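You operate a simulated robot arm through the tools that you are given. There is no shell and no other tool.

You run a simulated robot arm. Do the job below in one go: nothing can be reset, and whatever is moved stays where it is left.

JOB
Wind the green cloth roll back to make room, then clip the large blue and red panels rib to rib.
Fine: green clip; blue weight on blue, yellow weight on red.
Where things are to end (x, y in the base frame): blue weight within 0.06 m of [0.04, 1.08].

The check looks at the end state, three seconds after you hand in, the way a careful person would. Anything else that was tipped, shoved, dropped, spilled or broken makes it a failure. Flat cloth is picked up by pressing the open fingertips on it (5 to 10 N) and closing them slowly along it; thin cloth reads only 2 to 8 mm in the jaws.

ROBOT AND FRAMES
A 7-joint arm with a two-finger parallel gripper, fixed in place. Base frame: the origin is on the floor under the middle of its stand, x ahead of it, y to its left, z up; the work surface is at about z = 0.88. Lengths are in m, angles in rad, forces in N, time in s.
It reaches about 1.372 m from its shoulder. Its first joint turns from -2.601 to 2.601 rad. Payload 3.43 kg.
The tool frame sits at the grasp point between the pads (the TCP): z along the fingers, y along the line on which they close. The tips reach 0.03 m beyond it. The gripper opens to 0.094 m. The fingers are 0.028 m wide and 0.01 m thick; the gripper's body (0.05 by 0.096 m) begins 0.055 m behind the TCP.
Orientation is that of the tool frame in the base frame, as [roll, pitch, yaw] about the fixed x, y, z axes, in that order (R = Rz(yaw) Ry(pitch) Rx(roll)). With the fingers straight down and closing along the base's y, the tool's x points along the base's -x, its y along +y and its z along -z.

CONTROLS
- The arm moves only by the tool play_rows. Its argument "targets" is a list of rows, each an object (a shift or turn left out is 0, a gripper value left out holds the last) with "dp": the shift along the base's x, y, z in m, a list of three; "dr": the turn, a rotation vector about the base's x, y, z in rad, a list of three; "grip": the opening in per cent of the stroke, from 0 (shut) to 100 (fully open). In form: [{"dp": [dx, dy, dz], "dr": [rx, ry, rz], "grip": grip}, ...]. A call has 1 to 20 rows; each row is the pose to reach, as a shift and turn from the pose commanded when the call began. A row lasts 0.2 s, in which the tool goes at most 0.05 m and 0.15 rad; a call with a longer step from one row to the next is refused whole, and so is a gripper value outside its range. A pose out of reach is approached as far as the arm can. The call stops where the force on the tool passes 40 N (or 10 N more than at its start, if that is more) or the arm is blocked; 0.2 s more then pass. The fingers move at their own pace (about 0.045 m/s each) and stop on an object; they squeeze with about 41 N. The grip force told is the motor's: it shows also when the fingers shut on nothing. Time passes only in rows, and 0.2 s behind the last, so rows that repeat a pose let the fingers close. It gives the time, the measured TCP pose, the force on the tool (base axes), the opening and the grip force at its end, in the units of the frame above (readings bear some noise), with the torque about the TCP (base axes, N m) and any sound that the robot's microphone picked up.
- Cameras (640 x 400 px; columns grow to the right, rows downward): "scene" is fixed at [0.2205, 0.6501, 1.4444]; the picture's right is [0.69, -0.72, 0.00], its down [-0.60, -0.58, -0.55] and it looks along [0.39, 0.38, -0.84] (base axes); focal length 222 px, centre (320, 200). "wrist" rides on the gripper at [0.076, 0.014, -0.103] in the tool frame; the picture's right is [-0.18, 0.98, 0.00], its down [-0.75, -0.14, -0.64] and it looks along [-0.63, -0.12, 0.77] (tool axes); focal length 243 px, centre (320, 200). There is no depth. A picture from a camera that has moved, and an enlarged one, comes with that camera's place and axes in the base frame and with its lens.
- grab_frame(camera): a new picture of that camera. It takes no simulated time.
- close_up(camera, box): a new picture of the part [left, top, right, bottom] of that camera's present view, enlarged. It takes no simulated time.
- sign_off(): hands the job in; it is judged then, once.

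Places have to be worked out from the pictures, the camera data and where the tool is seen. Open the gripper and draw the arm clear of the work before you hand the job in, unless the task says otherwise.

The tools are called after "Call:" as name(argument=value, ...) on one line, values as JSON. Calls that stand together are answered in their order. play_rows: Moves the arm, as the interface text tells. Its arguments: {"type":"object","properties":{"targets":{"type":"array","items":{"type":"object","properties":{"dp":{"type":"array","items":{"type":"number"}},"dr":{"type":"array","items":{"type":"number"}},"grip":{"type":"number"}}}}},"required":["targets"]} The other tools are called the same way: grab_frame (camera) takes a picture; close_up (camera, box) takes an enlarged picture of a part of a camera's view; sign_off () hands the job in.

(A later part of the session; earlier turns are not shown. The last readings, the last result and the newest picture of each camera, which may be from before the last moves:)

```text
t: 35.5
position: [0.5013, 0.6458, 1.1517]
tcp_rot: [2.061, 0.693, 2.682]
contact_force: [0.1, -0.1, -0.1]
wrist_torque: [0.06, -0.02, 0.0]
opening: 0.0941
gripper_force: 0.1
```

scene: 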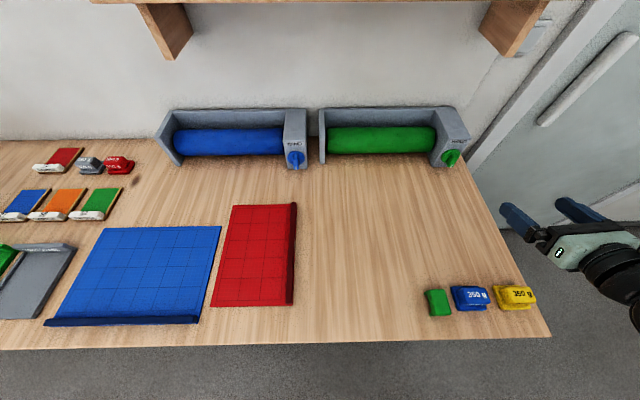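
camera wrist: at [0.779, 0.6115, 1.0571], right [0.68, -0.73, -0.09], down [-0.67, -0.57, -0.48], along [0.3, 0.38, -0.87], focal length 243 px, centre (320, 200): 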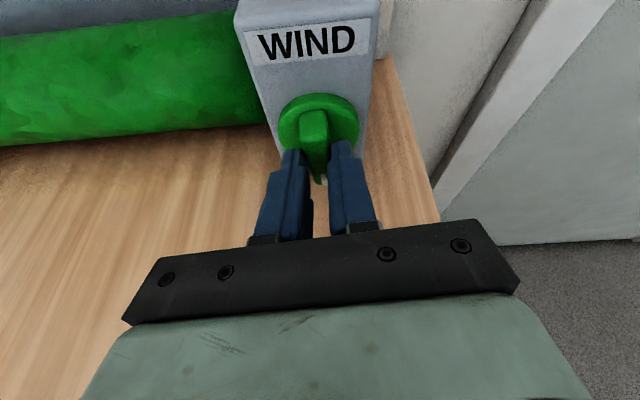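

Continuing with the last of the roll.

Call:
play_rows(targets=[{"dp": [-0.02, 0.02, 0], "dr": [-0.0902, -0.0905, 0.0494]}, {"dp": [-0.04, 0.04, 0], "dr": [-0.1804, -0.1809, 0.0989]}, {"dp": [-0.06, 0.06, 0], "dr": [-0.2706, -0.2714, 0.1483]}, {"dp": [-0.08, 0.08, 0], "dr": [-0.3608, -0.3618, 0.1978]}, {"dp": [-0.1, 0.1, 0], "dr": [-0.451, -0.4523, 0.2472]}, {"dp": [-0.12, 0.12, 0], "dr": [-0.54, -0.5415, 0.296]}])

Call:
play_rows(targets=[{"dp": [0, 0, 0], "dr": [-0.0972, 0.1008, 0]}, {"dr": [-0.1943, 0.2016, 0]}, {"dr": [-0.2915, 0.3024, 0]}, {"dr": [-0.3886, 0.4032, 0]}, {"dr": [-0.4858, 0.504, 0]}, {"dr": [-0.583, 0.6048, 0]}, {"dr": [-0.68, 0.7056, 0]}, {"dr": [-0.7773, 0.8064, 0]}, {"dr": [-0.8328, 0.864, 0]}])

Call:
grab_frame(camera="wrist")

Call:
grab_frame(camera="scene")

```text
t: 36.9
position: [0.3808, 0.7658, 1.1524]
tcp_rot: [-3.132, 1.2, -2.344]
contact_force: [-0.2, 0.2, -0.5]
wrist_torque: [-0.03, 0.02, 0.04]
opening: 0.0942
gripper_force: 0.0
```

```text
t: 38.9
position: [0.3824, 0.765, 1.1533]
tcp_rot: [3.122, 0.0, -2.366]
contact_force: [-0.5, -0.3, 0.4]
wrist_torque: [-0.01, -0.03, -0.01]
opening: 0.0938
gripper_force: 0.1
```

```text
taken
camera wrist: at [0.3187, 0.7206, 1.2566], right [-0.56, 0.83, 0.02], down [0.65, 0.42, 0.64], along [0.52, 0.37, -0.77], focal length 243 px, centre (320, 200)
```

wrist: 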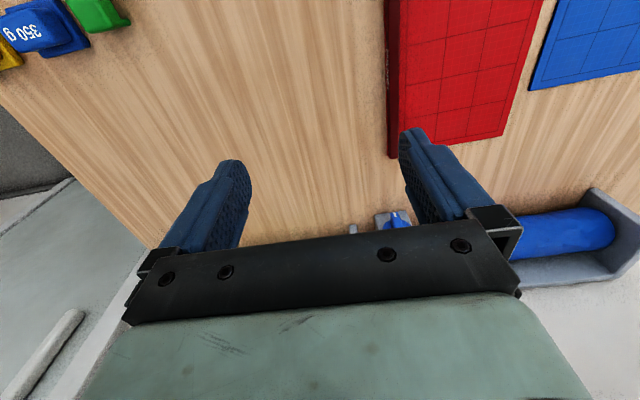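

```text
taken
```

scene: 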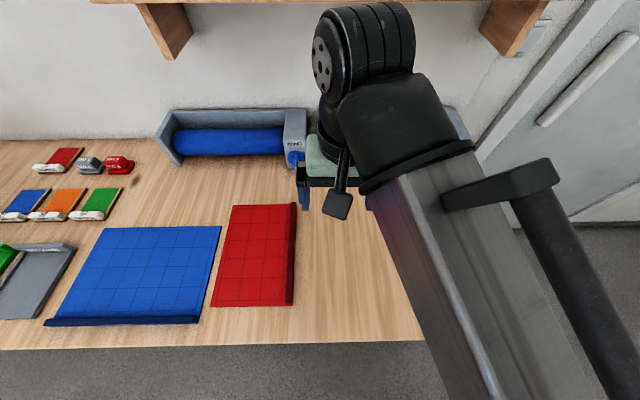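

Now the tool is vertical with its camera on the robot side. I'll move over toward the clip and weights for a close look at them.

Call:
play_rows(targets=[{"dp": [-0.002, -0.043, -0.01]}, {"dp": [-0.004, -0.086, -0.02]}, {"dp": [-0.006, -0.129, -0.03]}, {"dp": [-0.008, -0.172, -0.04]}, {"dp": [-0.01, -0.215, -0.05]}, {"dp": [-0.012, -0.258, -0.06]}, {"dp": [-0.014, -0.3, -0.07]}, {"dp": [-0.017, -0.33, -0.07]}])

Call:
grab_frame(camera="wrist")

```text
t: 40.2
position: [0.3693, 0.5274, 1.0975]
tcp_rot: [3.12, 0.014, -2.371]
contact_force: [4.3, 0.3, -4.5]
wrist_torque: [0.25, 0.22, 0.23]
opening: 0.0939
gripper_force: 0.0
stopped in row 6: the force on the tool passed its limit at 44 N (the readings are from after the stop); the commanded pose is now the measured one
```

```text
taken
camera wrist: at [0.3059, 0.4835, 1.1993], right [-0.55, 0.83, 0.02], down [0.64, 0.41, 0.65], along [0.53, 0.37, -0.76], focal length 243 px, centre (320, 200)
```

wrist: 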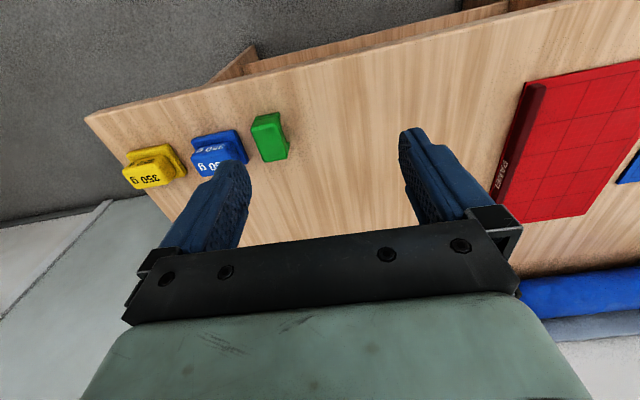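

The arm stopped on a force of 44 N, though nothing should be there. I'll look at the scene.

Call:
grab_frame(camera="scene")

Call:
play_rows(targets=[{"dp": [0.02, 0.02, 0.02]}, {"dp": [0.035, 0.035, 0.04]}])

Call:
grab_frame(camera="scene")

```text
taken
```

scene: 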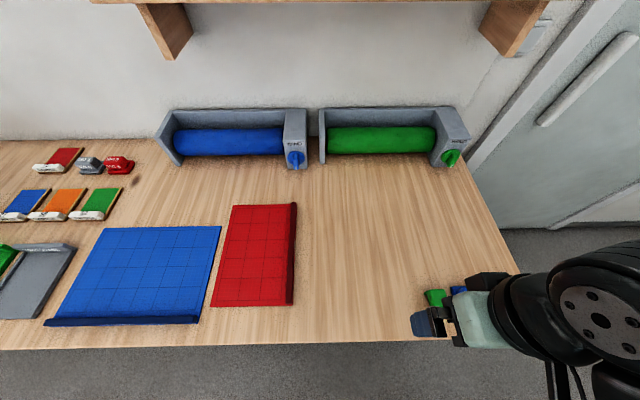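

```text
t: 40.7
position: [0.3956, 0.5554, 1.1252]
tcp_rot: [3.117, 0.027, -2.378]
contact_force: [3.8, 4.3, -9.8]
wrist_torque: [0.06, -0.03, 0.01]
opening: 0.0942
gripper_force: 0.1
out of reach, approached as far as the arm can: row 2
stopped in row 2: the force on the tool passed its limit at 43 N (the readings are from after the stop); the commanded pose is now the measured one
```

```text
taken
```

scene: 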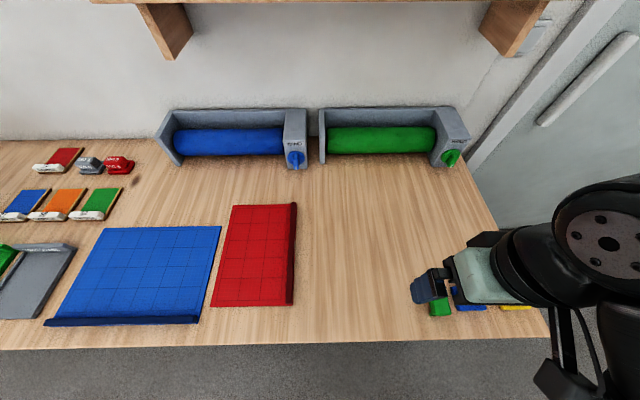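

The camera arm appears to be pressing against the robot's own forearm in this folded posture. I'll back out the way I came (toward +y).

Call:
play_rows(targets=[{"dp": [0.0, 0.03, 0.0]}, {"dp": [0.0, 0.06, 0.0]}, {"dp": [0.0, 0.1, 0.01]}, {"dp": [0.0, 0.14, 0.02]}])

Call:
grab_frame(camera="scene")

```text
t: 41.7
position: [0.3964, 0.6947, 1.1445]
tcp_rot: [3.116, 0.024, -2.378]
contact_force: [-0.4, 0.5, -0.4]
wrist_torque: [0.03, -0.02, 0.0]
opening: 0.0941
gripper_force: 0.0
```

```text
taken
```

scene: 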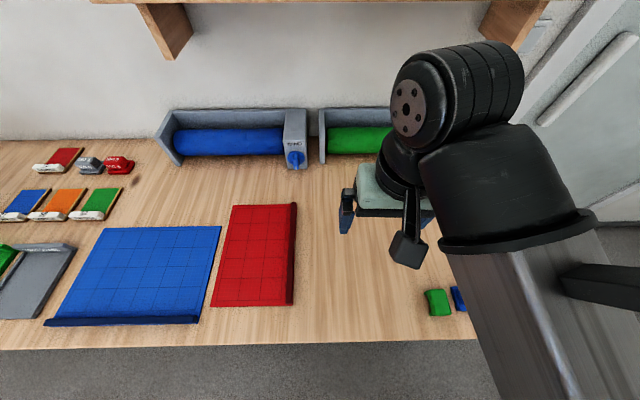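

Free again, so that zone needs another wrist yaw later. Next I'll level the tool and hover over the red panel's rib to look at it closely.

Call:
play_rows(targets=[{"dp": [-0.02, 0.03, -0.025], "dr": [-0.0175, 0, 0]}, {"dp": [-0.04, 0.06, -0.05], "dr": [-0.035, 0, 0]}, {"dp": [-0.06, 0.09, -0.075], "dr": [-0.035, 0, 0]}, {"dp": [-0.075, 0.115, -0.1], "dr": [-0.035, 0, 0]}, {"dp": [-0.087, 0.137, -0.12], "dr": [-0.035, 0, 0.004]}, {"dp": [-0.087, 0.137, -0.12], "dr": [-0.035, 0, 0.004]}])

Call:
grab_frame(camera="wrist")

Call:
grab_frame(camera="scene")

```text
t: 43.1
position: [0.3079, 0.8328, 1.0251]
tcp_rot: [3.141, 0.002, -2.373]
contact_force: [0.6, 0.7, -1.2]
wrist_torque: [-0.01, 0.0, 0.0]
opening: 0.094
gripper_force: 0.1
```

```text
taken
camera wrist: at [0.2435, 0.7898, 1.129], right [-0.55, 0.84, 0.0], down [0.64, 0.42, 0.64], along [0.54, 0.35, -0.77], focal length 243 px, centre (320, 200)
```

wrist: 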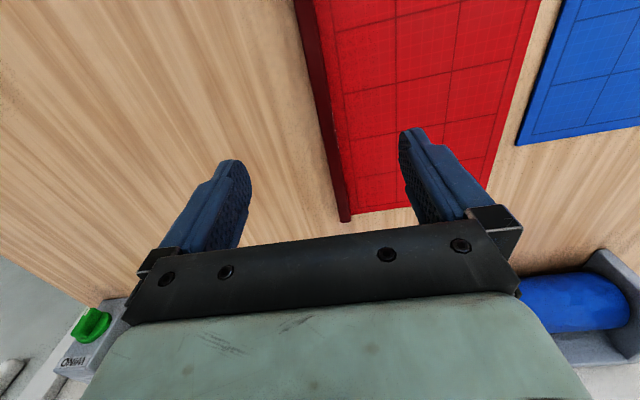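

```text
taken
```

scene: 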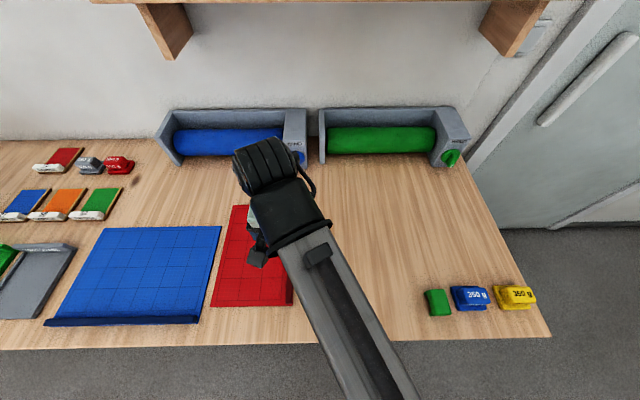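

I'll enlarge the red rib and its back end to see its cross-section.

Call:
close_up(camera="wrist", box=[270, 100, 420, 235])

Call:
close_up(camera="scene", box=[200, 190, 310, 320])

Call:
close_up(camera="scene", box=[35, 290, 225, 350])

Call:
close_up(camera="scene", box=[420, 275, 480, 325])

```text
2.96 times, centred on (345, 168) of wrist
camera zoom: at [0.2435, 0.7898, 1.129], right [-0.55, 0.84, 0.0], down [0.64, 0.42, 0.64], along [0.54, 0.35, -0.77], focal length 719 px, centre (246, 296)
```

zoom: 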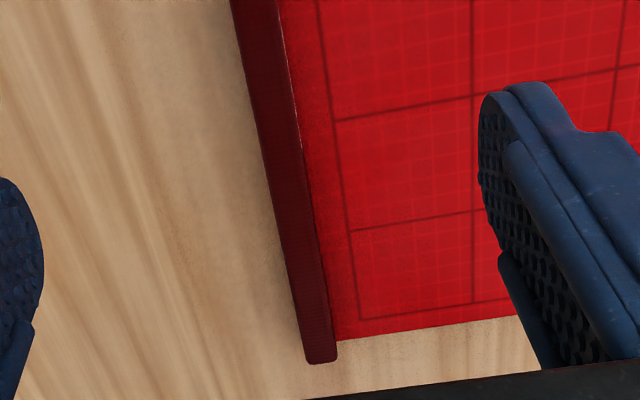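

```text
3.08 times, centred on (255, 255) of scene
camera zoom: at [0.2205, 0.6501, 1.4444], right [0.69, -0.72, 0.0], down [-0.6, -0.58, -0.55], along [0.39, 0.38, -0.84], focal length 685 px, centre (520, 31)
```

zoom: 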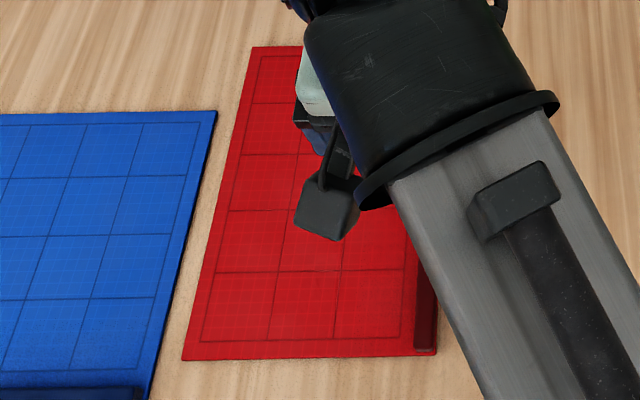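

```text
3.37 times, centred on (130, 320) of scene
camera zoom: at [0.2205, 0.6501, 1.4444], right [0.69, -0.72, 0.0], down [-0.6, -0.58, -0.55], along [0.39, 0.38, -0.84], focal length 750 px, centre (960, -204)
```

zoom: 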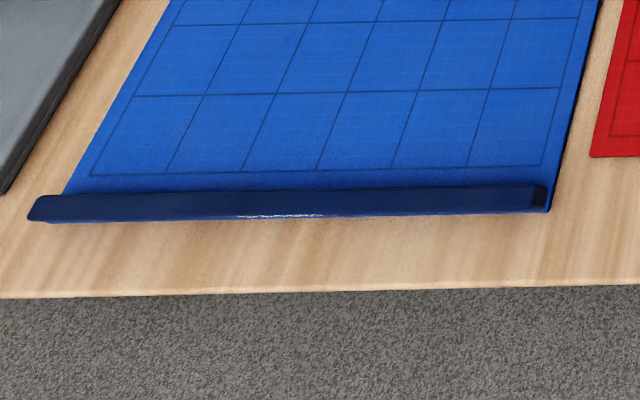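

```text
8.00 times, centred on (450, 300) of scene
camera zoom: at [0.2205, 0.6501, 1.4444], right [0.69, -0.72, 0.0], down [-0.6, -0.58, -0.55], along [0.39, 0.38, -0.84], focal length 1780 px, centre (-720, -600)
```

zoom: 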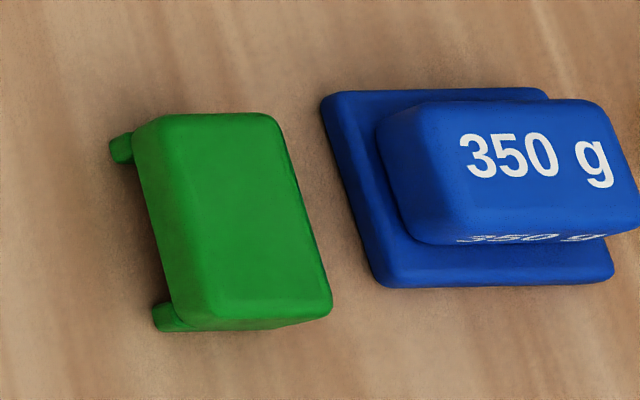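

The rib is about 14 mm wide and 15 mm tall, running at s≈-0.389 parallel to the table depth. I'll centre over it and come down to about z 0.955 for a check before grasping.

Call:
play_rows(targets=[{"dp": [0.0125, 0.0164, -0.02], "grip": 70}, {"dp": [0.0125, 0.0164, -0.05], "grip": 70}, {"dp": [0.0125, 0.0164, -0.07], "grip": 70}, {"dp": [0.0125, 0.0164, -0.07], "grip": 70}])

Call:
grab_frame(camera="wrist")

```text
t: 44.1
position: [0.3217, 0.8499, 0.9563]
tcp_rot: [3.141, 0.002, -2.374]
contact_force: [-0.1, 1.1, 0.4]
wrist_torque: [0.0, -0.02, 0.01]
opening: 0.0657
gripper_force: 0.1
```

```text
taken
camera wrist: at [0.2568, 0.8073, 1.0585], right [-0.55, 0.84, 0.0], down [0.64, 0.42, 0.64], along [0.54, 0.35, -0.77], focal length 243 px, centre (320, 200)
```

wrist: 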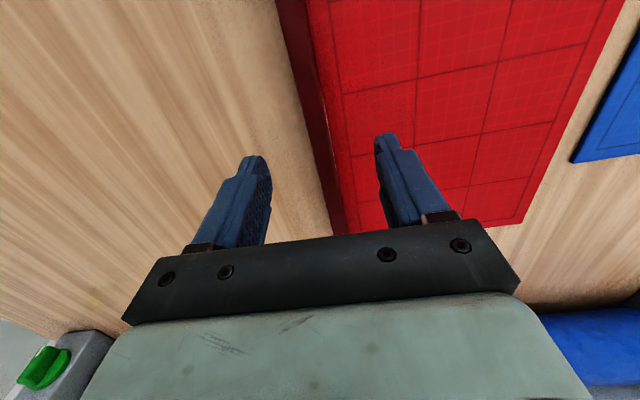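

The rib is centred between the fingers. I'll lower so that the tips straddle the rib just above the panel and close.

Call:
play_rows(targets=[{"dp": [0, 0, -0.02]}, {"dp": [0, 0, -0.037]}, {"dp": [0, 0, -0.037]}, {"dp": [0, 0, -0.037], "grip": 40}, {"dp": [0, 0, -0.037], "grip": 20}, {"dp": [0, 0, -0.037], "grip": 8}, {"dp": [0, 0, -0.037], "grip": 5}, {"dp": [0, 0, -0.037], "grip": 5}])

Call:
grab_frame(camera="wrist")

```text
t: 45.9
position: [0.3214, 0.85, 0.9178]
tcp_rot: [3.141, 0.001, -2.374]
contact_force: [-0.4, 0.1, 0.8]
wrist_torque: [0.01, -0.01, 0.03]
opening: 0.0132
gripper_force: 40.6
```

```text
taken
camera wrist: at [0.2556, 0.8069, 1.0208], right [-0.55, 0.84, 0.0], down [0.64, 0.42, 0.64], along [0.54, 0.35, -0.77], focal length 243 px, centre (320, 200)
```

wrist: 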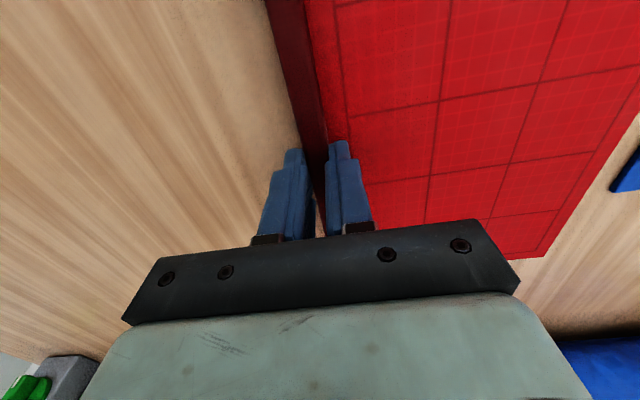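

The rib is gripped (13 mm). I'll drag the red panel gently toward the freed area, first a short test.

Call:
play_rows(targets=[{"dp": [0.0, 0.0, 0.002]}, {"dp": [0.02, -0.004, 0.002]}, {"dp": [0.04, -0.008, 0.002]}, {"dp": [0.04, -0.008, 0.002]}])

Call:
grab_frame(camera="scene")

Call:
grab_frame(camera="wrist")

```text
t: 46.9
position: [0.3615, 0.8414, 0.9207]
tcp_rot: [-3.141, -0.001, -2.371]
contact_force: [-0.6, 0.1, 0.4]
wrist_torque: [-0.03, -0.01, 0.02]
opening: 0.0132
gripper_force: 41.2
```

```text
taken
```

scene: 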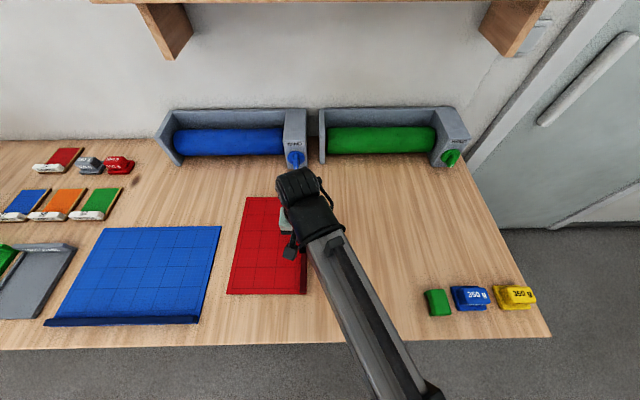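

```text
taken
camera wrist: at [0.2967, 0.7992, 1.0227], right [-0.55, 0.84, 0.0], down [0.64, 0.42, 0.64], along [0.54, 0.35, -0.77], focal length 243 px, centre (320, 200)
```

wrist: 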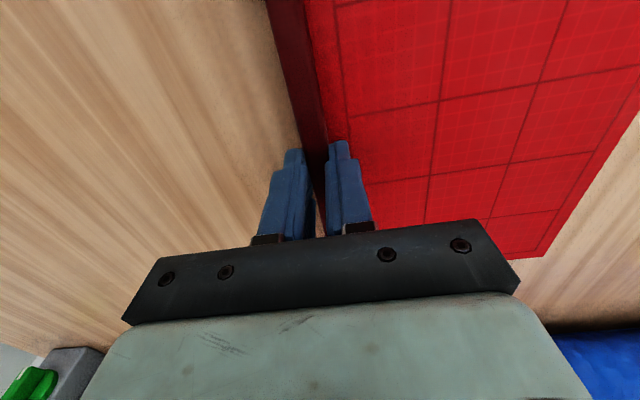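

The panel moves rigidly with the grip. I'll drag it on to the middle of the freed area.

Call:
play_rows(targets=[{"dp": [0.03, -0.006, 0.0]}, {"dp": [0.06, -0.012, 0.0]}, {"dp": [0.09, -0.018, 0.0]}, {"dp": [0.1135, -0.0227, 0.0]}, {"dp": [0.1135, -0.0227, 0.0], "dr": [0, 0, 0.1]}, {"dp": [0.1135, -0.0227, 0.0], "dr": [0, 0, 0.2]}, {"dp": [0.1135, -0.0227, 0.0], "dr": [0, 0, 0.3]}, {"dp": [0.1135, -0.0227, 0.0], "dr": [0, 0, 0.4]}, {"dp": [0.1135, -0.0227, 0.0], "dr": [0, 0, 0.5]}, {"dp": [0.1135, -0.0227, 0.0], "dr": [0, 0, 0.5]}])

Call:
grab_frame(camera="scene")

Call:
grab_frame(camera="wrist")

```text
t: 49.1
position: [0.4751, 0.8181, 0.9206]
tcp_rot: [-3.142, 0.0, -1.872]
contact_force: [0.6, -0.9, -0.4]
wrist_torque: [0.0, -0.03, 0.01]
opening: 0.0129
gripper_force: 40.8
```

```text
taken
```

scene: 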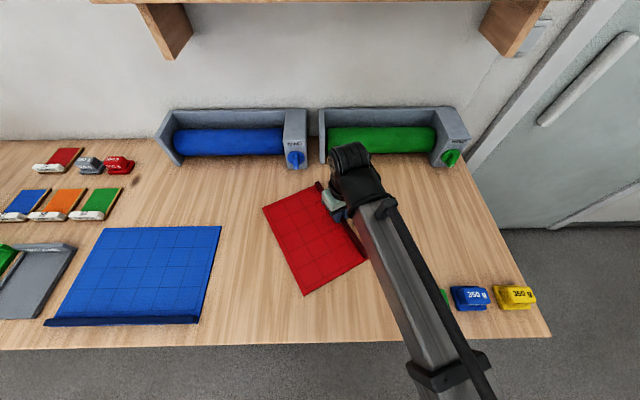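

```text
taken
camera wrist: at [0.4389, 0.7501, 1.0229], right [-0.88, 0.47, 0.0], down [0.36, 0.68, 0.64], along [0.3, 0.57, -0.77], focal length 243 px, centre (320, 200)
```

wrist: 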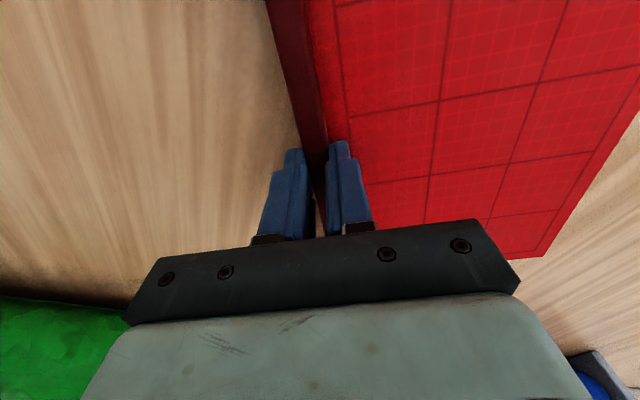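

The panel rotates with the tool as planned. Continuing the counter-clockwise turn.

Call:
play_rows(targets=[{"dr": [0, 0, 0.12]}, {"dr": [0, 0, 0.24]}, {"dr": [0, 0, 0.36]}, {"dr": [0, 0, 0.48]}, {"dr": [0, 0, 0.6]}, {"dr": [0, 0, 0.72]}, {"dr": [0, 0, 0.84]}, {"dr": [0, 0, 0.96]}, {"dr": [0, 0, 1.08]}, {"dr": [0, 0, 1.2]}, {"dr": [0, 0, 1.32]}, {"dr": [0, 0, 1.32]}])

Call:
grab_frame(camera="scene")

```text
t: 51.7
position: [0.4757, 0.8175, 0.9205]
tcp_rot: [-3.142, 0.0, -0.555]
contact_force: [-0.2, -1.0, -0.5]
wrist_torque: [0.01, -0.03, -0.01]
opening: 0.0132
gripper_force: 40.6
```

```text
taken
```

scene: 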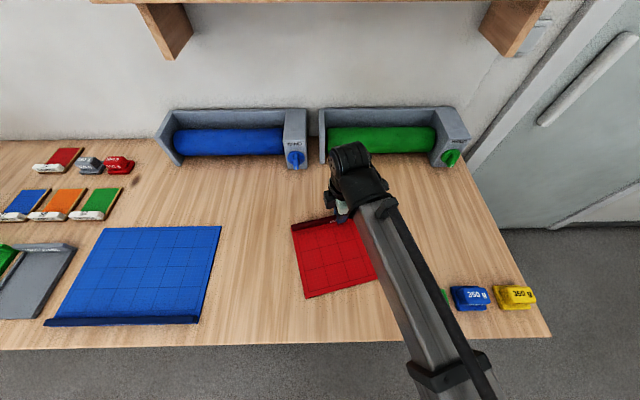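

Halfway round, clear of the clip. Continuing the turn with a small shift left to keep clear of everything and of the wrist limit.

Call:
play_rows(targets=[{"dp": [-0.004, 0.0015, 0], "dr": [0, 0, 0.12]}, {"dp": [-0.008, 0.003, 0], "dr": [0, 0, 0.24]}, {"dp": [-0.012, 0.0045, 0], "dr": [0, 0, 0.36]}, {"dp": [-0.016, 0.006, 0], "dr": [0, 0, 0.48]}, {"dp": [-0.02, 0.0075, 0], "dr": [0, 0, 0.6]}, {"dp": [-0.024, 0.009, 0], "dr": [0, 0, 0.72]}, {"dp": [-0.028, 0.0105, 0], "dr": [0, 0, 0.84]}, {"dp": [-0.032, 0.012, 0], "dr": [0, 0, 0.96]}, {"dp": [-0.036, 0.0135, 0], "dr": [0, 0, 1.08]}, {"dp": [-0.04, 0.015, 0], "dr": [0, 0, 1.2]}, {"dp": [-0.042, 0.0155, 0], "dr": [0, 0, 1.322]}, {"dp": [-0.042, 0.0155, 0], "dr": [0, 0, 1.322]}])

Call:
grab_frame(camera="scene")

Call:
grab_frame(camera="wrist")

```text
t: 54.3
position: [0.4329, 0.8331, 0.9206]
tcp_rot: [-3.141, 0.0, 0.769]
contact_force: [0.8, 0.4, -0.8]
wrist_torque: [0.02, 0.0, 0.01]
opening: 0.0133
gripper_force: 40.7
```

```text
taken
```

scene: 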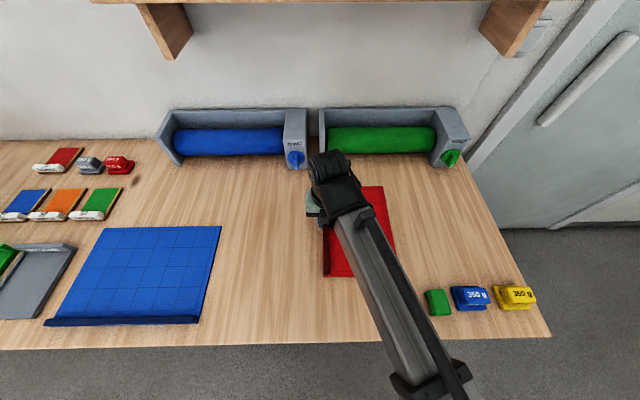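

```text
taken
camera wrist: at [0.4972, 0.8765, 1.0228], right [0.55, -0.83, 0.0], down [-0.64, -0.42, 0.64], along [-0.54, -0.35, -0.77], focal length 243 px, centre (320, 200)
```

wrist: 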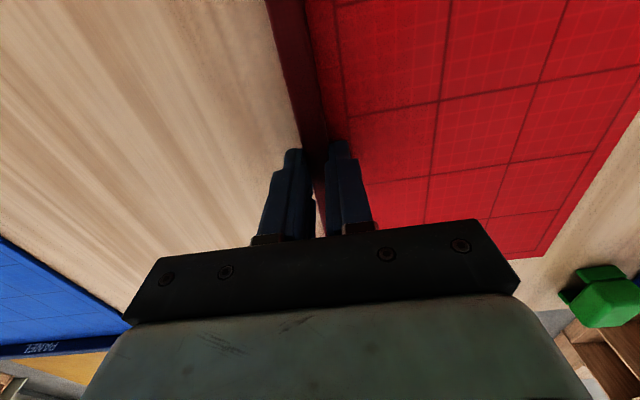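

The red panel now lies with its rib on the left. I'll release it, rise straight up, and carry the open gripper toward the blue panel's rib with the wrist turned 90°.

Call:
play_rows(targets=[{"grip": 30}, {"grip": 60}, {"dp": [0, 0, 0.04], "grip": 70}, {"dp": [0, 0, 0.085], "grip": 70}, {"dp": [0, 0, 0.13], "grip": 70}, {"dp": [-0.04, 0.013, 0.14], "dr": [0, 0, -0.13], "grip": 70}, {"dp": [-0.08, 0.026, 0.14], "dr": [0, 0, -0.26], "grip": 70}, {"dp": [-0.12, 0.039, 0.14], "dr": [0, 0, -0.39], "grip": 70}, {"dp": [-0.16, 0.052, 0.14], "dr": [0, 0, -0.52], "grip": 70}, {"dp": [-0.2, 0.065, 0.14], "dr": [0, 0, -0.65], "grip": 70}, {"dp": [-0.24, 0.078, 0.14], "dr": [0, 0, -0.78], "grip": 70}, {"dp": [-0.28, 0.091, 0.14], "dr": [0, 0, -0.91], "grip": 70}, {"dp": [-0.32, 0.105, 0.14], "dr": [0, 0, -1.04], "grip": 70}, {"dp": [-0.36, 0.118, 0.14], "dr": [0, 0, -1.17], "grip": 70}, {"dp": [-0.4, 0.131, 0.14], "dr": [0, 0, -1.3], "grip": 70}, {"dp": [-0.44, 0.144, 0.14], "dr": [0, 0, -1.43], "grip": 70}, {"dp": [-0.479, 0.157, 0.14], "dr": [0, 0, -1.571], "grip": 70}, {"dp": [-0.479, 0.157, 0.12], "dr": [0, 0, -1.571], "grip": 70}])

Call:
grab_frame(camera="scene")

Call:
grab_frame(camera="wrist")

```text
t: 58.1
position: [-0.0435, 0.9914, 1.0406]
tcp_rot: [3.142, -0.001, -0.806]
contact_force: [0.2, -0.2, 0.9]
wrist_torque: [-0.01, 0.04, -0.01]
opening: 0.0657
gripper_force: 0.0
```

```text
taken
```

scene: 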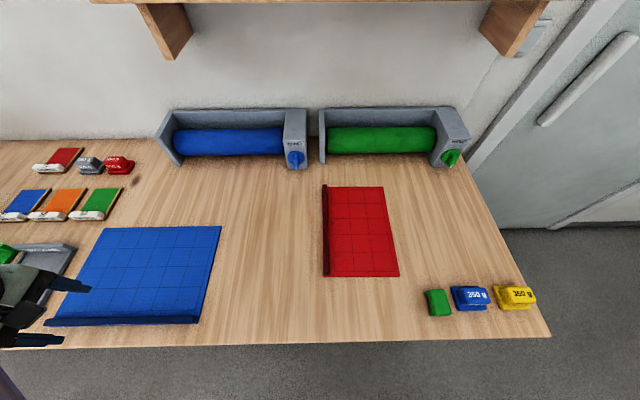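

```text
taken
camera wrist: at [-0.0015, 0.9259, 1.1432], right [-0.84, -0.55, 0.0], down [-0.42, 0.64, 0.64], along [-0.35, 0.54, -0.77], focal length 243 px, centre (320, 200)
```

wrist: 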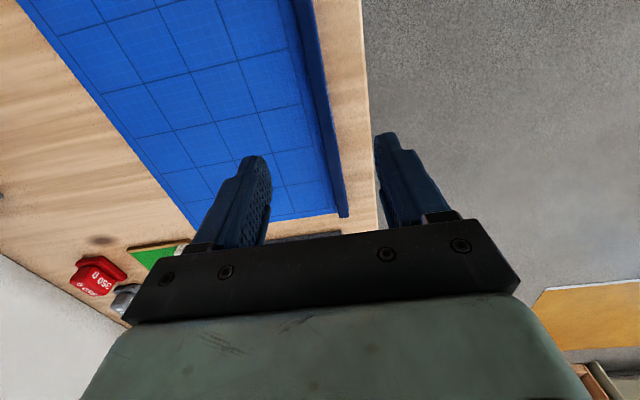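

The red panel sits well. I'll enlarge the wrist view to locate the blue rib under the gripper.

Call:
close_up(camera="wrist", box=[250, 60, 400, 230])

```text
2.35 times, centred on (325, 145) of wrist
camera zoom: at [-0.0015, 0.9259, 1.1432], right [-0.84, -0.55, 0.0], down [-0.42, 0.64, 0.64], along [-0.35, 0.54, -0.77], focal length 571 px, centre (308, 329)
```

zoom: 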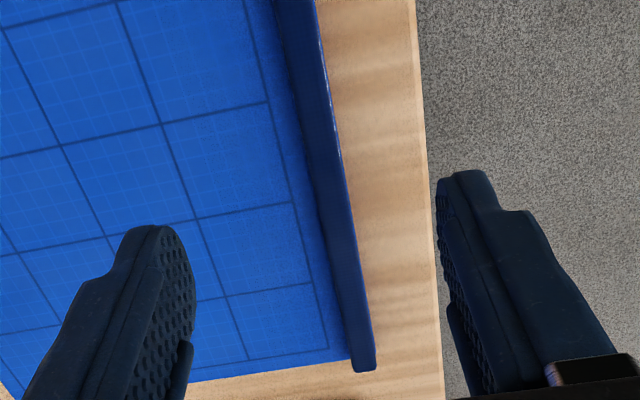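

The rib is at w≈0.655, right under the tool centre. I'll lower and grasp it.

Call:
play_rows(targets=[{"dp": [0.001, -0.001, -0.04]}, {"dp": [0.001, -0.001, -0.08]}, {"dp": [0.001, -0.001, -0.105]}, {"dp": [0.001, -0.001, -0.121]}, {"dp": [0.001, -0.001, -0.121], "grip": 40}, {"dp": [0.001, -0.001, -0.121], "grip": 20}, {"dp": [0.001, -0.001, -0.121], "grip": 5}, {"dp": [0.001, -0.001, -0.121], "grip": 5}, {"dp": [0.001, -0.001, -0.121], "grip": 5}])

Call:
grab_frame(camera="wrist")

```text
t: 60.1
position: [-0.0439, 0.9874, 0.9194]
tcp_rot: [-3.14, -0.002, -0.804]
contact_force: [-0.3, -0.4, 0.3]
wrist_torque: [0.0, 0.09, -0.02]
opening: 0.0133
gripper_force: 41.1
```

```text
taken
camera wrist: at [-0.0016, 0.9233, 1.0227], right [-0.83, -0.55, 0.0], down [-0.42, 0.64, 0.64], along [-0.35, 0.54, -0.77], focal length 243 px, centre (320, 200)
```

wrist: 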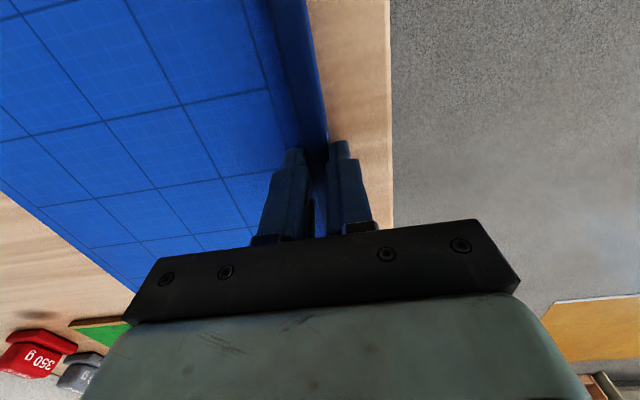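

Blue rib gripped (13 mm). I'll drag the blue panel back and right to the open middle, then turn it counter-clockwise.

Call:
play_rows(targets=[{"dp": [0.0, 0.0, 0.002]}, {"dp": [0.03, 0.0, 0.002]}, {"dp": [0.065, 0.0, 0.002]}, {"dp": [0.1, 0.0, 0.002]}, {"dp": [0.135, 0.0, 0.002]}, {"dp": [0.17, 0.0, 0.002]}, {"dp": [0.203, 0.0, 0.002]}, {"dp": [0.203, 0.0, 0.002], "dr": [0, 0, 0.1]}, {"dp": [0.203, 0.0, 0.002], "dr": [0, 0, 0.2]}, {"dp": [0.203, 0.0, 0.002], "dr": [0, 0, 0.3]}, {"dp": [0.203, 0.0, 0.002], "dr": [0, 0, 0.4]}, {"dp": [0.203, 0.0, 0.002], "dr": [0, 0, 0.4]}])

Call:
grab_frame(camera="scene")

```text
t: 62.7
position: [0.1591, 0.9884, 0.9213]
tcp_rot: [3.14, 0.0, -0.4]
contact_force: [-0.2, 0.3, 0.5]
wrist_torque: [-0.07, 0.02, -0.01]
opening: 0.0135
gripper_force: 41.0
```

```text
taken
```

scene: 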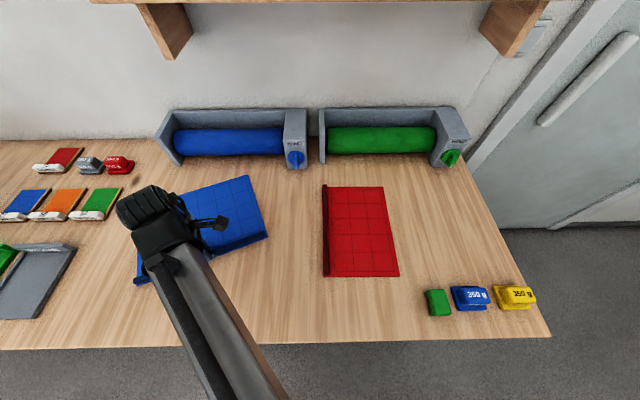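

The blue panel turns cleanly. Continuing to the final orientation (rib on its right side) while easing to its final spot.

Call:
play_rows(targets=[{"dp": [0, 0.0, 0], "dr": [0, 0, 0.12]}, {"dp": [0, 0.0, 0], "dr": [0, 0, 0.24]}, {"dp": [0, 0.0, 0], "dr": [0, 0, 0.36]}, {"dp": [0, 0.0, 0], "dr": [0, 0, 0.48]}, {"dp": [0, 0.0, 0], "dr": [0, 0, 0.6]}, {"dp": [0, 0.0, 0], "dr": [0, 0, 0.72]}, {"dp": [0, 0.0, 0], "dr": [0, 0, 0.84]}, {"dp": [0, 0.005, 0], "dr": [0, 0, 0.96]}, {"dp": [0, 0.012, 0], "dr": [0, 0, 1.08]}, {"dp": [0.001, 0.02, 0], "dr": [0, 0, 1.167]}, {"dp": [0.001, 0.027, 0], "dr": [0, 0, 1.167]}, {"dp": [0.001, 0.027, 0], "dr": [0, 0, 1.167]}])

Call:
grab_frame(camera="scene")

Call:
grab_frame(camera="wrist")

```text
t: 65.3
position: [0.1606, 1.0162, 0.9212]
tcp_rot: [3.141, 0.0, 0.765]
contact_force: [0.0, -0.2, -0.1]
wrist_torque: [-0.02, -0.06, 0.0]
opening: 0.0135
gripper_force: 40.3
```

```text
taken
```

scene: 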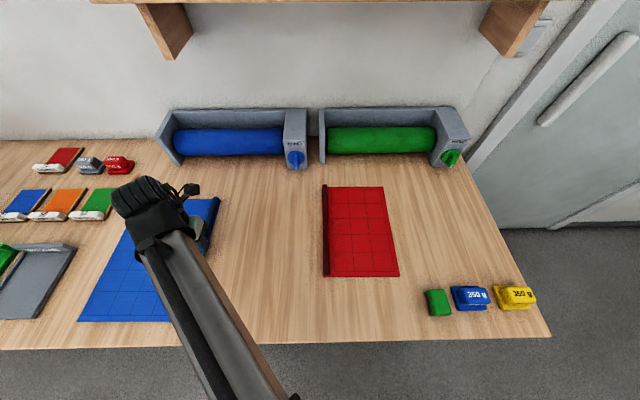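

```text
taken
camera wrist: at [0.2247, 1.0598, 1.0241], right [0.55, -0.84, 0.0], down [-0.64, -0.42, 0.64], along [-0.54, -0.35, -0.77], focal length 243 px, centre (320, 200)
```

wrist: 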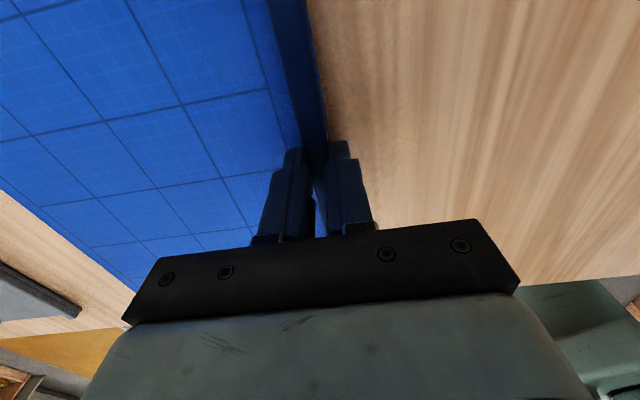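

Blue is in place with its rib on the right at s≈-0.62. I'll release, rise and go back over the red rib with the same wrist yaw.

Call:
play_rows(targets=[{"grip": 30}, {"grip": 60}, {"dp": [0, 0, 0.04], "grip": 70}, {"dp": [0, 0, 0.085], "grip": 70}, {"dp": [0.035, -0.0235, 0.1], "grip": 70}, {"dp": [0.07, -0.047, 0.1], "grip": 70}, {"dp": [0.105, -0.0706, 0.1], "grip": 70}, {"dp": [0.14, -0.094, 0.1], "grip": 70}, {"dp": [0.175, -0.1177, 0.1], "grip": 70}, {"dp": [0.21, -0.141, 0.1], "grip": 70}, {"dp": [0.245, -0.165, 0.1], "grip": 70}, {"dp": [0.2723, -0.1831, 0.1], "grip": 70}, {"dp": [0.2723, -0.1831, 0.1], "grip": 70}])

Call:
grab_frame(camera="scene")

Call:
grab_frame(camera="wrist")

```text
t: 68.1
position: [0.4322, 0.8324, 1.0212]
tcp_rot: [3.141, -0.001, 0.765]
contact_force: [-0.4, 0.3, 0.1]
wrist_torque: [-0.03, -0.01, 0.02]
opening: 0.0659
gripper_force: 0.0
```

```text
taken
```

scene: 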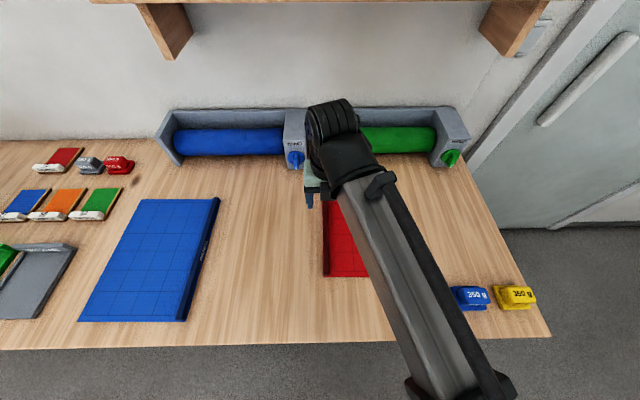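

```text
taken
camera wrist: at [0.4971, 0.8741, 1.1243], right [0.55, -0.84, 0.0], down [-0.64, -0.42, 0.64], along [-0.54, -0.35, -0.77], focal length 243 px, centre (320, 200)
```

wrist: 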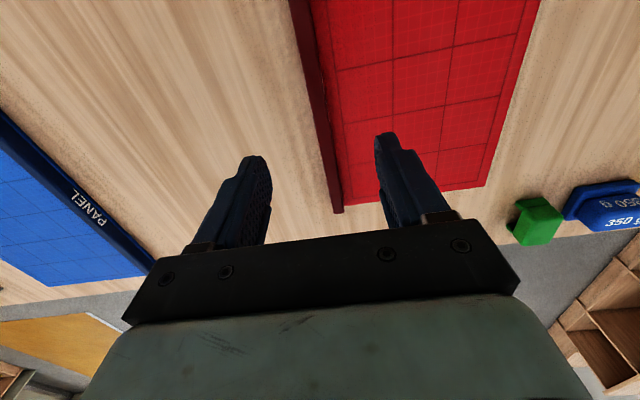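

Blue lies well. I'll lower onto the red rib again and grasp it.

Call:
play_rows(targets=[{"dp": [0, 0, -0.04]}, {"dp": [0, 0, -0.08]}, {"dp": [0, 0, -0.1]}, {"dp": [0, 0, -0.1], "grip": 40}, {"dp": [0, 0, -0.1], "grip": 20}, {"dp": [0, 0, -0.1], "grip": 5}, {"dp": [0, 0, -0.1], "grip": 5}, {"dp": [0, 0, -0.1], "grip": 5}])

Call:
grab_frame(camera="wrist")

```text
t: 69.9
position: [0.431, 0.8312, 0.9206]
tcp_rot: [3.141, -0.001, 0.763]
contact_force: [0.2, 0.8, 0.0]
wrist_torque: [-0.03, 0.0, 0.02]
opening: 0.0133
gripper_force: 40.5
```

```text
taken
camera wrist: at [0.4964, 0.8756, 1.024], right [0.55, -0.84, 0.0], down [-0.64, -0.42, 0.64], along [-0.54, -0.35, -0.77], focal length 243 px, centre (320, 200)
```

wrist: 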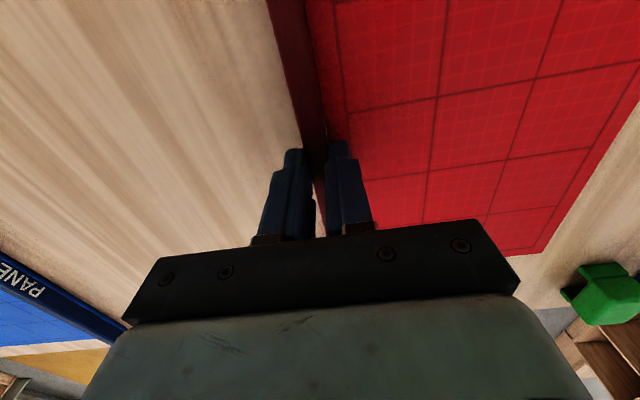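

Red rib gripped again. I'll drag the red panel left until its rib is about 25 mm from the blue rib, parallel to it.

Call:
play_rows(targets=[{"dp": [0, 0, 0.001]}, {"dp": [-0.03, 0.0193, 0.001]}, {"dp": [-0.065, 0.0417, 0.001]}, {"dp": [-0.1, 0.0642, 0.001]}, {"dp": [-0.135, 0.0866, 0.001]}, {"dp": [-0.17, 0.1091, 0.001]}, {"dp": [-0.2, 0.1283, 0.001]}, {"dp": [-0.225, 0.1444, 0.001]}, {"dp": [-0.2445, 0.1569, 0.001]}, {"dp": [-0.2445, 0.1569, 0.001]}, {"dp": [-0.2445, 0.1569, 0.0]}])

Call:
grab_frame(camera="wrist")

Call:
grab_frame(camera="scene")

```text
t: 72.3
position: [0.1858, 0.9905, 0.9206]
tcp_rot: [-3.139, -0.001, 0.766]
contact_force: [0.3, 2.0, 5.5]
wrist_torque: [-0.17, 0.2, -0.03]
opening: 0.0133
gripper_force: 40.5
```

```text
taken
camera wrist: at [0.251, 1.0326, 1.0239], right [0.55, -0.84, 0.0], down [-0.64, -0.42, 0.64], along [-0.54, -0.35, -0.77], focal length 243 px, centre (320, 200)
```

wrist: 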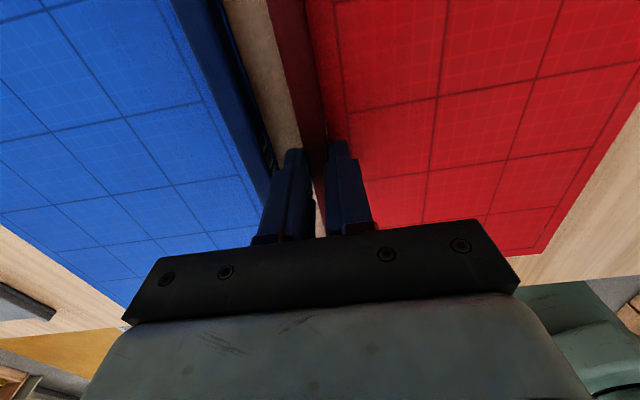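

```text
taken
```

scene: 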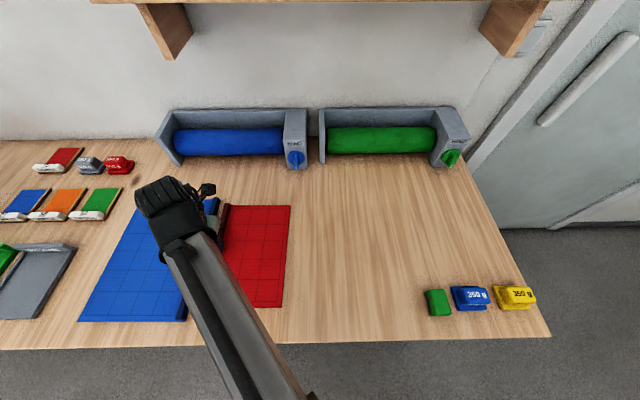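

The ribs are parallel, about 22 mm apart. I'll release red, rise, shift to straddle both ribs with the gripper fully open, and squeeze them together.

Call:
play_rows(targets=[{"grip": 28}, {"grip": 28}, {"dp": [0, 0, 0.03], "grip": 28}, {"dp": [0, 0, 0.06], "grip": 60}, {"dp": [-0.0203, 0.0211, 0.06], "grip": 100}, {"dp": [-0.0203, 0.0211, 0.06], "grip": 100}, {"dp": [-0.0203, 0.0211, 0.06], "grip": 100}])

Call:
grab_frame(camera="wrist")

```text
t: 73.9
position: [0.1648, 1.0135, 0.98]
tcp_rot: [3.141, 0.0, 0.764]
contact_force: [0.0, 0.2, 0.5]
wrist_torque: [-0.02, 0.01, -0.02]
opening: 0.0942
gripper_force: 0.1
```

```text
taken
camera wrist: at [0.2303, 1.0548, 1.0838], right [0.55, -0.84, 0.0], down [-0.64, -0.42, 0.64], along [-0.54, -0.35, -0.77], focal length 243 px, centre (320, 200)
```

wrist: 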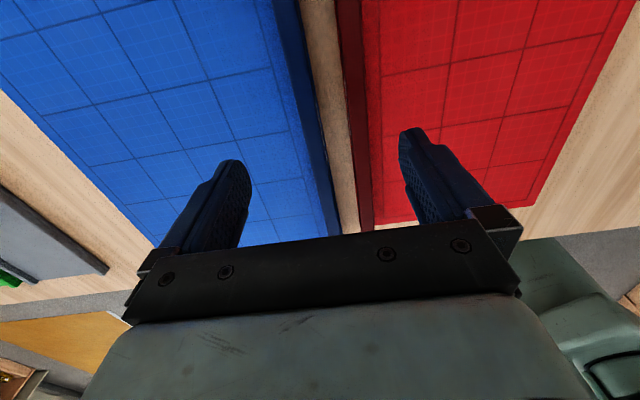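

Both ribs lie between the open fingers. I'll lower and close slowly to push the ribs together.

Call:
play_rows(targets=[{"dp": [0, 0, -0.03]}, {"dp": [0, 0, -0.059]}, {"dp": [0, 0, -0.059]}, {"dp": [0, 0, -0.059], "grip": 70}, {"dp": [0, 0, -0.059], "grip": 60}, {"dp": [0, 0, -0.059], "grip": 50}, {"dp": [0, 0, -0.059], "grip": 42}, {"dp": [0, 0, -0.059], "grip": 36}, {"dp": [0, 0, -0.059], "grip": 30}, {"dp": [0, 0, -0.059], "grip": 24}, {"dp": [0, 0, -0.059], "grip": 20}, {"dp": [0, 0, -0.059], "grip": 20}])

Call:
grab_frame(camera="wrist")

Call:
grab_frame(camera="scene")

```text
t: 76.5
position: [0.1659, 1.0106, 0.9232]
tcp_rot: [-3.14, 0.0, 0.763]
contact_force: [0.4, 0.1, 4.4]
wrist_torque: [-0.02, -0.02, 0.01]
opening: 0.029
gripper_force: 9.1
```

```text
taken
camera wrist: at [0.2313, 1.0532, 1.0256], right [0.55, -0.84, 0.0], down [-0.64, -0.42, 0.64], along [-0.54, -0.35, -0.77], focal length 243 px, centre (320, 200)
```

wrist: 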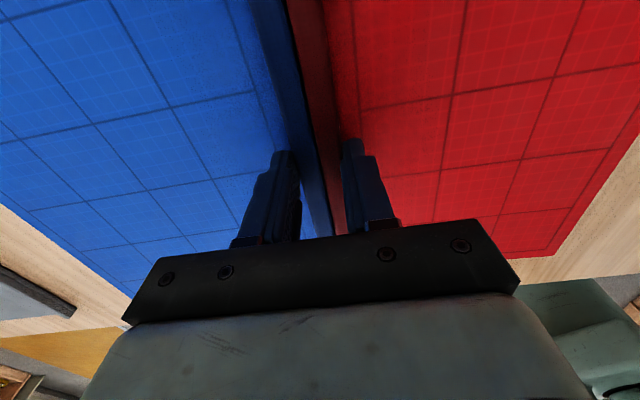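

```text
taken
```

scene: 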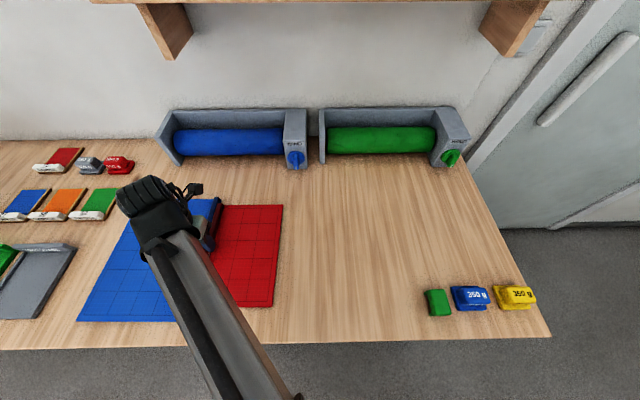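

The ribs are nearly flush (29 mm overall). I'll squeeze fully.

Call:
play_rows(targets=[{"grip": 10}, {"grip": 5}, {"grip": 5}, {"grip": 5}])

Call:
close_up(camera="wrist", box=[220, 0, 420, 240])

```text
t: 77.5
position: [0.166, 1.0099, 0.9229]
tcp_rot: [3.141, -0.001, 0.766]
contact_force: [1.5, -1.5, 3.1]
wrist_torque: [-0.06, 0.01, 0.02]
opening: 0.0282
gripper_force: 20.7
```

```text
1.67 times, centred on (320, 120) of wrist
camera zoom: at [0.2313, 1.0532, 1.0254], right [0.55, -0.84, 0.0], down [-0.64, -0.42, 0.64], along [-0.54, -0.35, -0.77], focal length 404 px, centre (320, 333)
```

zoom: 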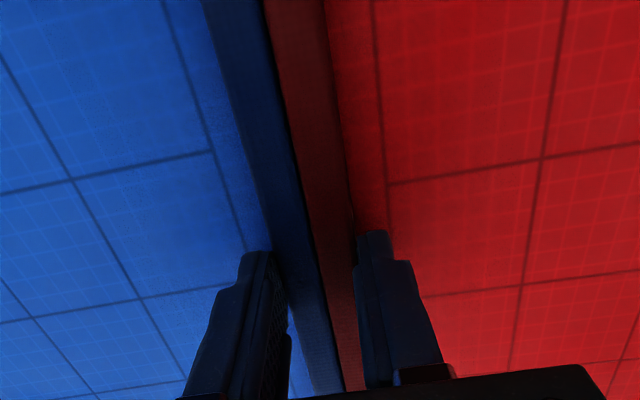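

Squeezing is still settling; I'll hold a little longer and re-read.

Call:
play_rows(targets=[{"grip": 2}, {"grip": 2}, {"grip": 2}, {"grip": 2}, {"grip": 2}, {"grip": 2}])

Call:
grab_frame(camera="wrist")

```text
t: 78.9
position: [0.1663, 1.0105, 0.922]
tcp_rot: [-3.141, 0.0, 0.766]
contact_force: [-0.5, -0.7, 2.4]
wrist_torque: [-0.02, -0.06, 0.01]
opening: 0.0282
gripper_force: 23.3
```

```text
taken
camera wrist: at [0.2313, 1.0532, 1.0253], right [0.55, -0.84, 0.0], down [-0.64, -0.42, 0.64], along [-0.54, -0.35, -0.77], focal length 243 px, centre (320, 200)
```

wrist: 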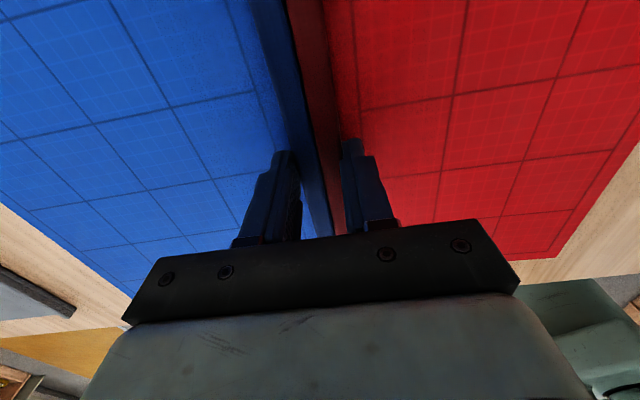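

The ribs are held at 28 mm overall, boards butted together. I'll open, rise and move aside so I can inspect the joint from the scene camera, heading toward the clip with a safer wrist yaw.

Call:
play_rows(targets=[{"grip": 40}, {"grip": 70}, {"grip": 80}, {"dp": [0, 0, 0.04], "grip": 80}, {"dp": [0, 0, 0.085], "grip": 80}, {"dp": [0, 0, 0.13], "grip": 80}, {"dp": [0, 0, 0.17], "grip": 80}])

Call:
grab_frame(camera="wrist")

Call:
close_up(camera="wrist", box=[250, 0, 410, 230])

```text
t: 80.5
position: [0.1667, 1.0091, 1.0929]
tcp_rot: [3.141, 0.002, 0.765]
contact_force: [-0.1, 1.1, -0.5]
wrist_torque: [-0.04, -0.03, -0.01]
opening: 0.0752
gripper_force: 0.2
```

```text
taken
camera wrist: at [0.2324, 1.053, 1.1954], right [0.55, -0.84, 0.0], down [-0.64, -0.42, 0.64], along [-0.54, -0.35, -0.77], focal length 243 px, centre (320, 200)
```

wrist: 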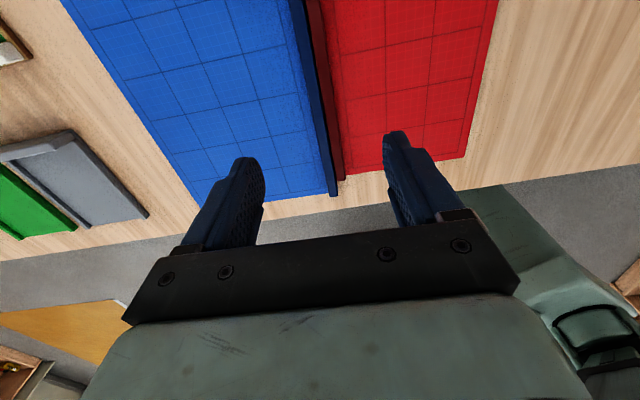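

```text
1.74 times, centred on (330, 115) of wrist
camera zoom: at [0.2324, 1.053, 1.1954], right [0.55, -0.84, 0.0], down [-0.64, -0.42, 0.64], along [-0.54, -0.35, -0.77], focal length 422 px, centre (303, 348)
```

zoom: 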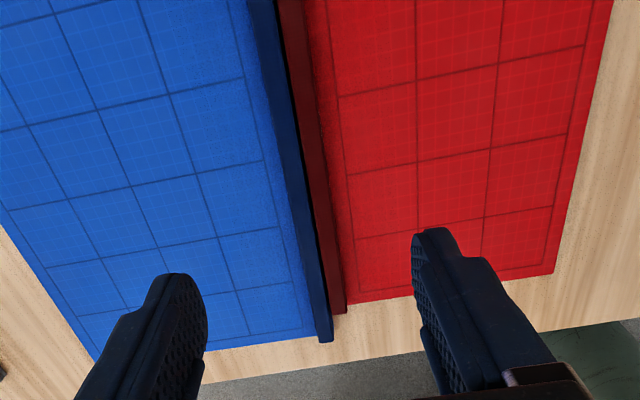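

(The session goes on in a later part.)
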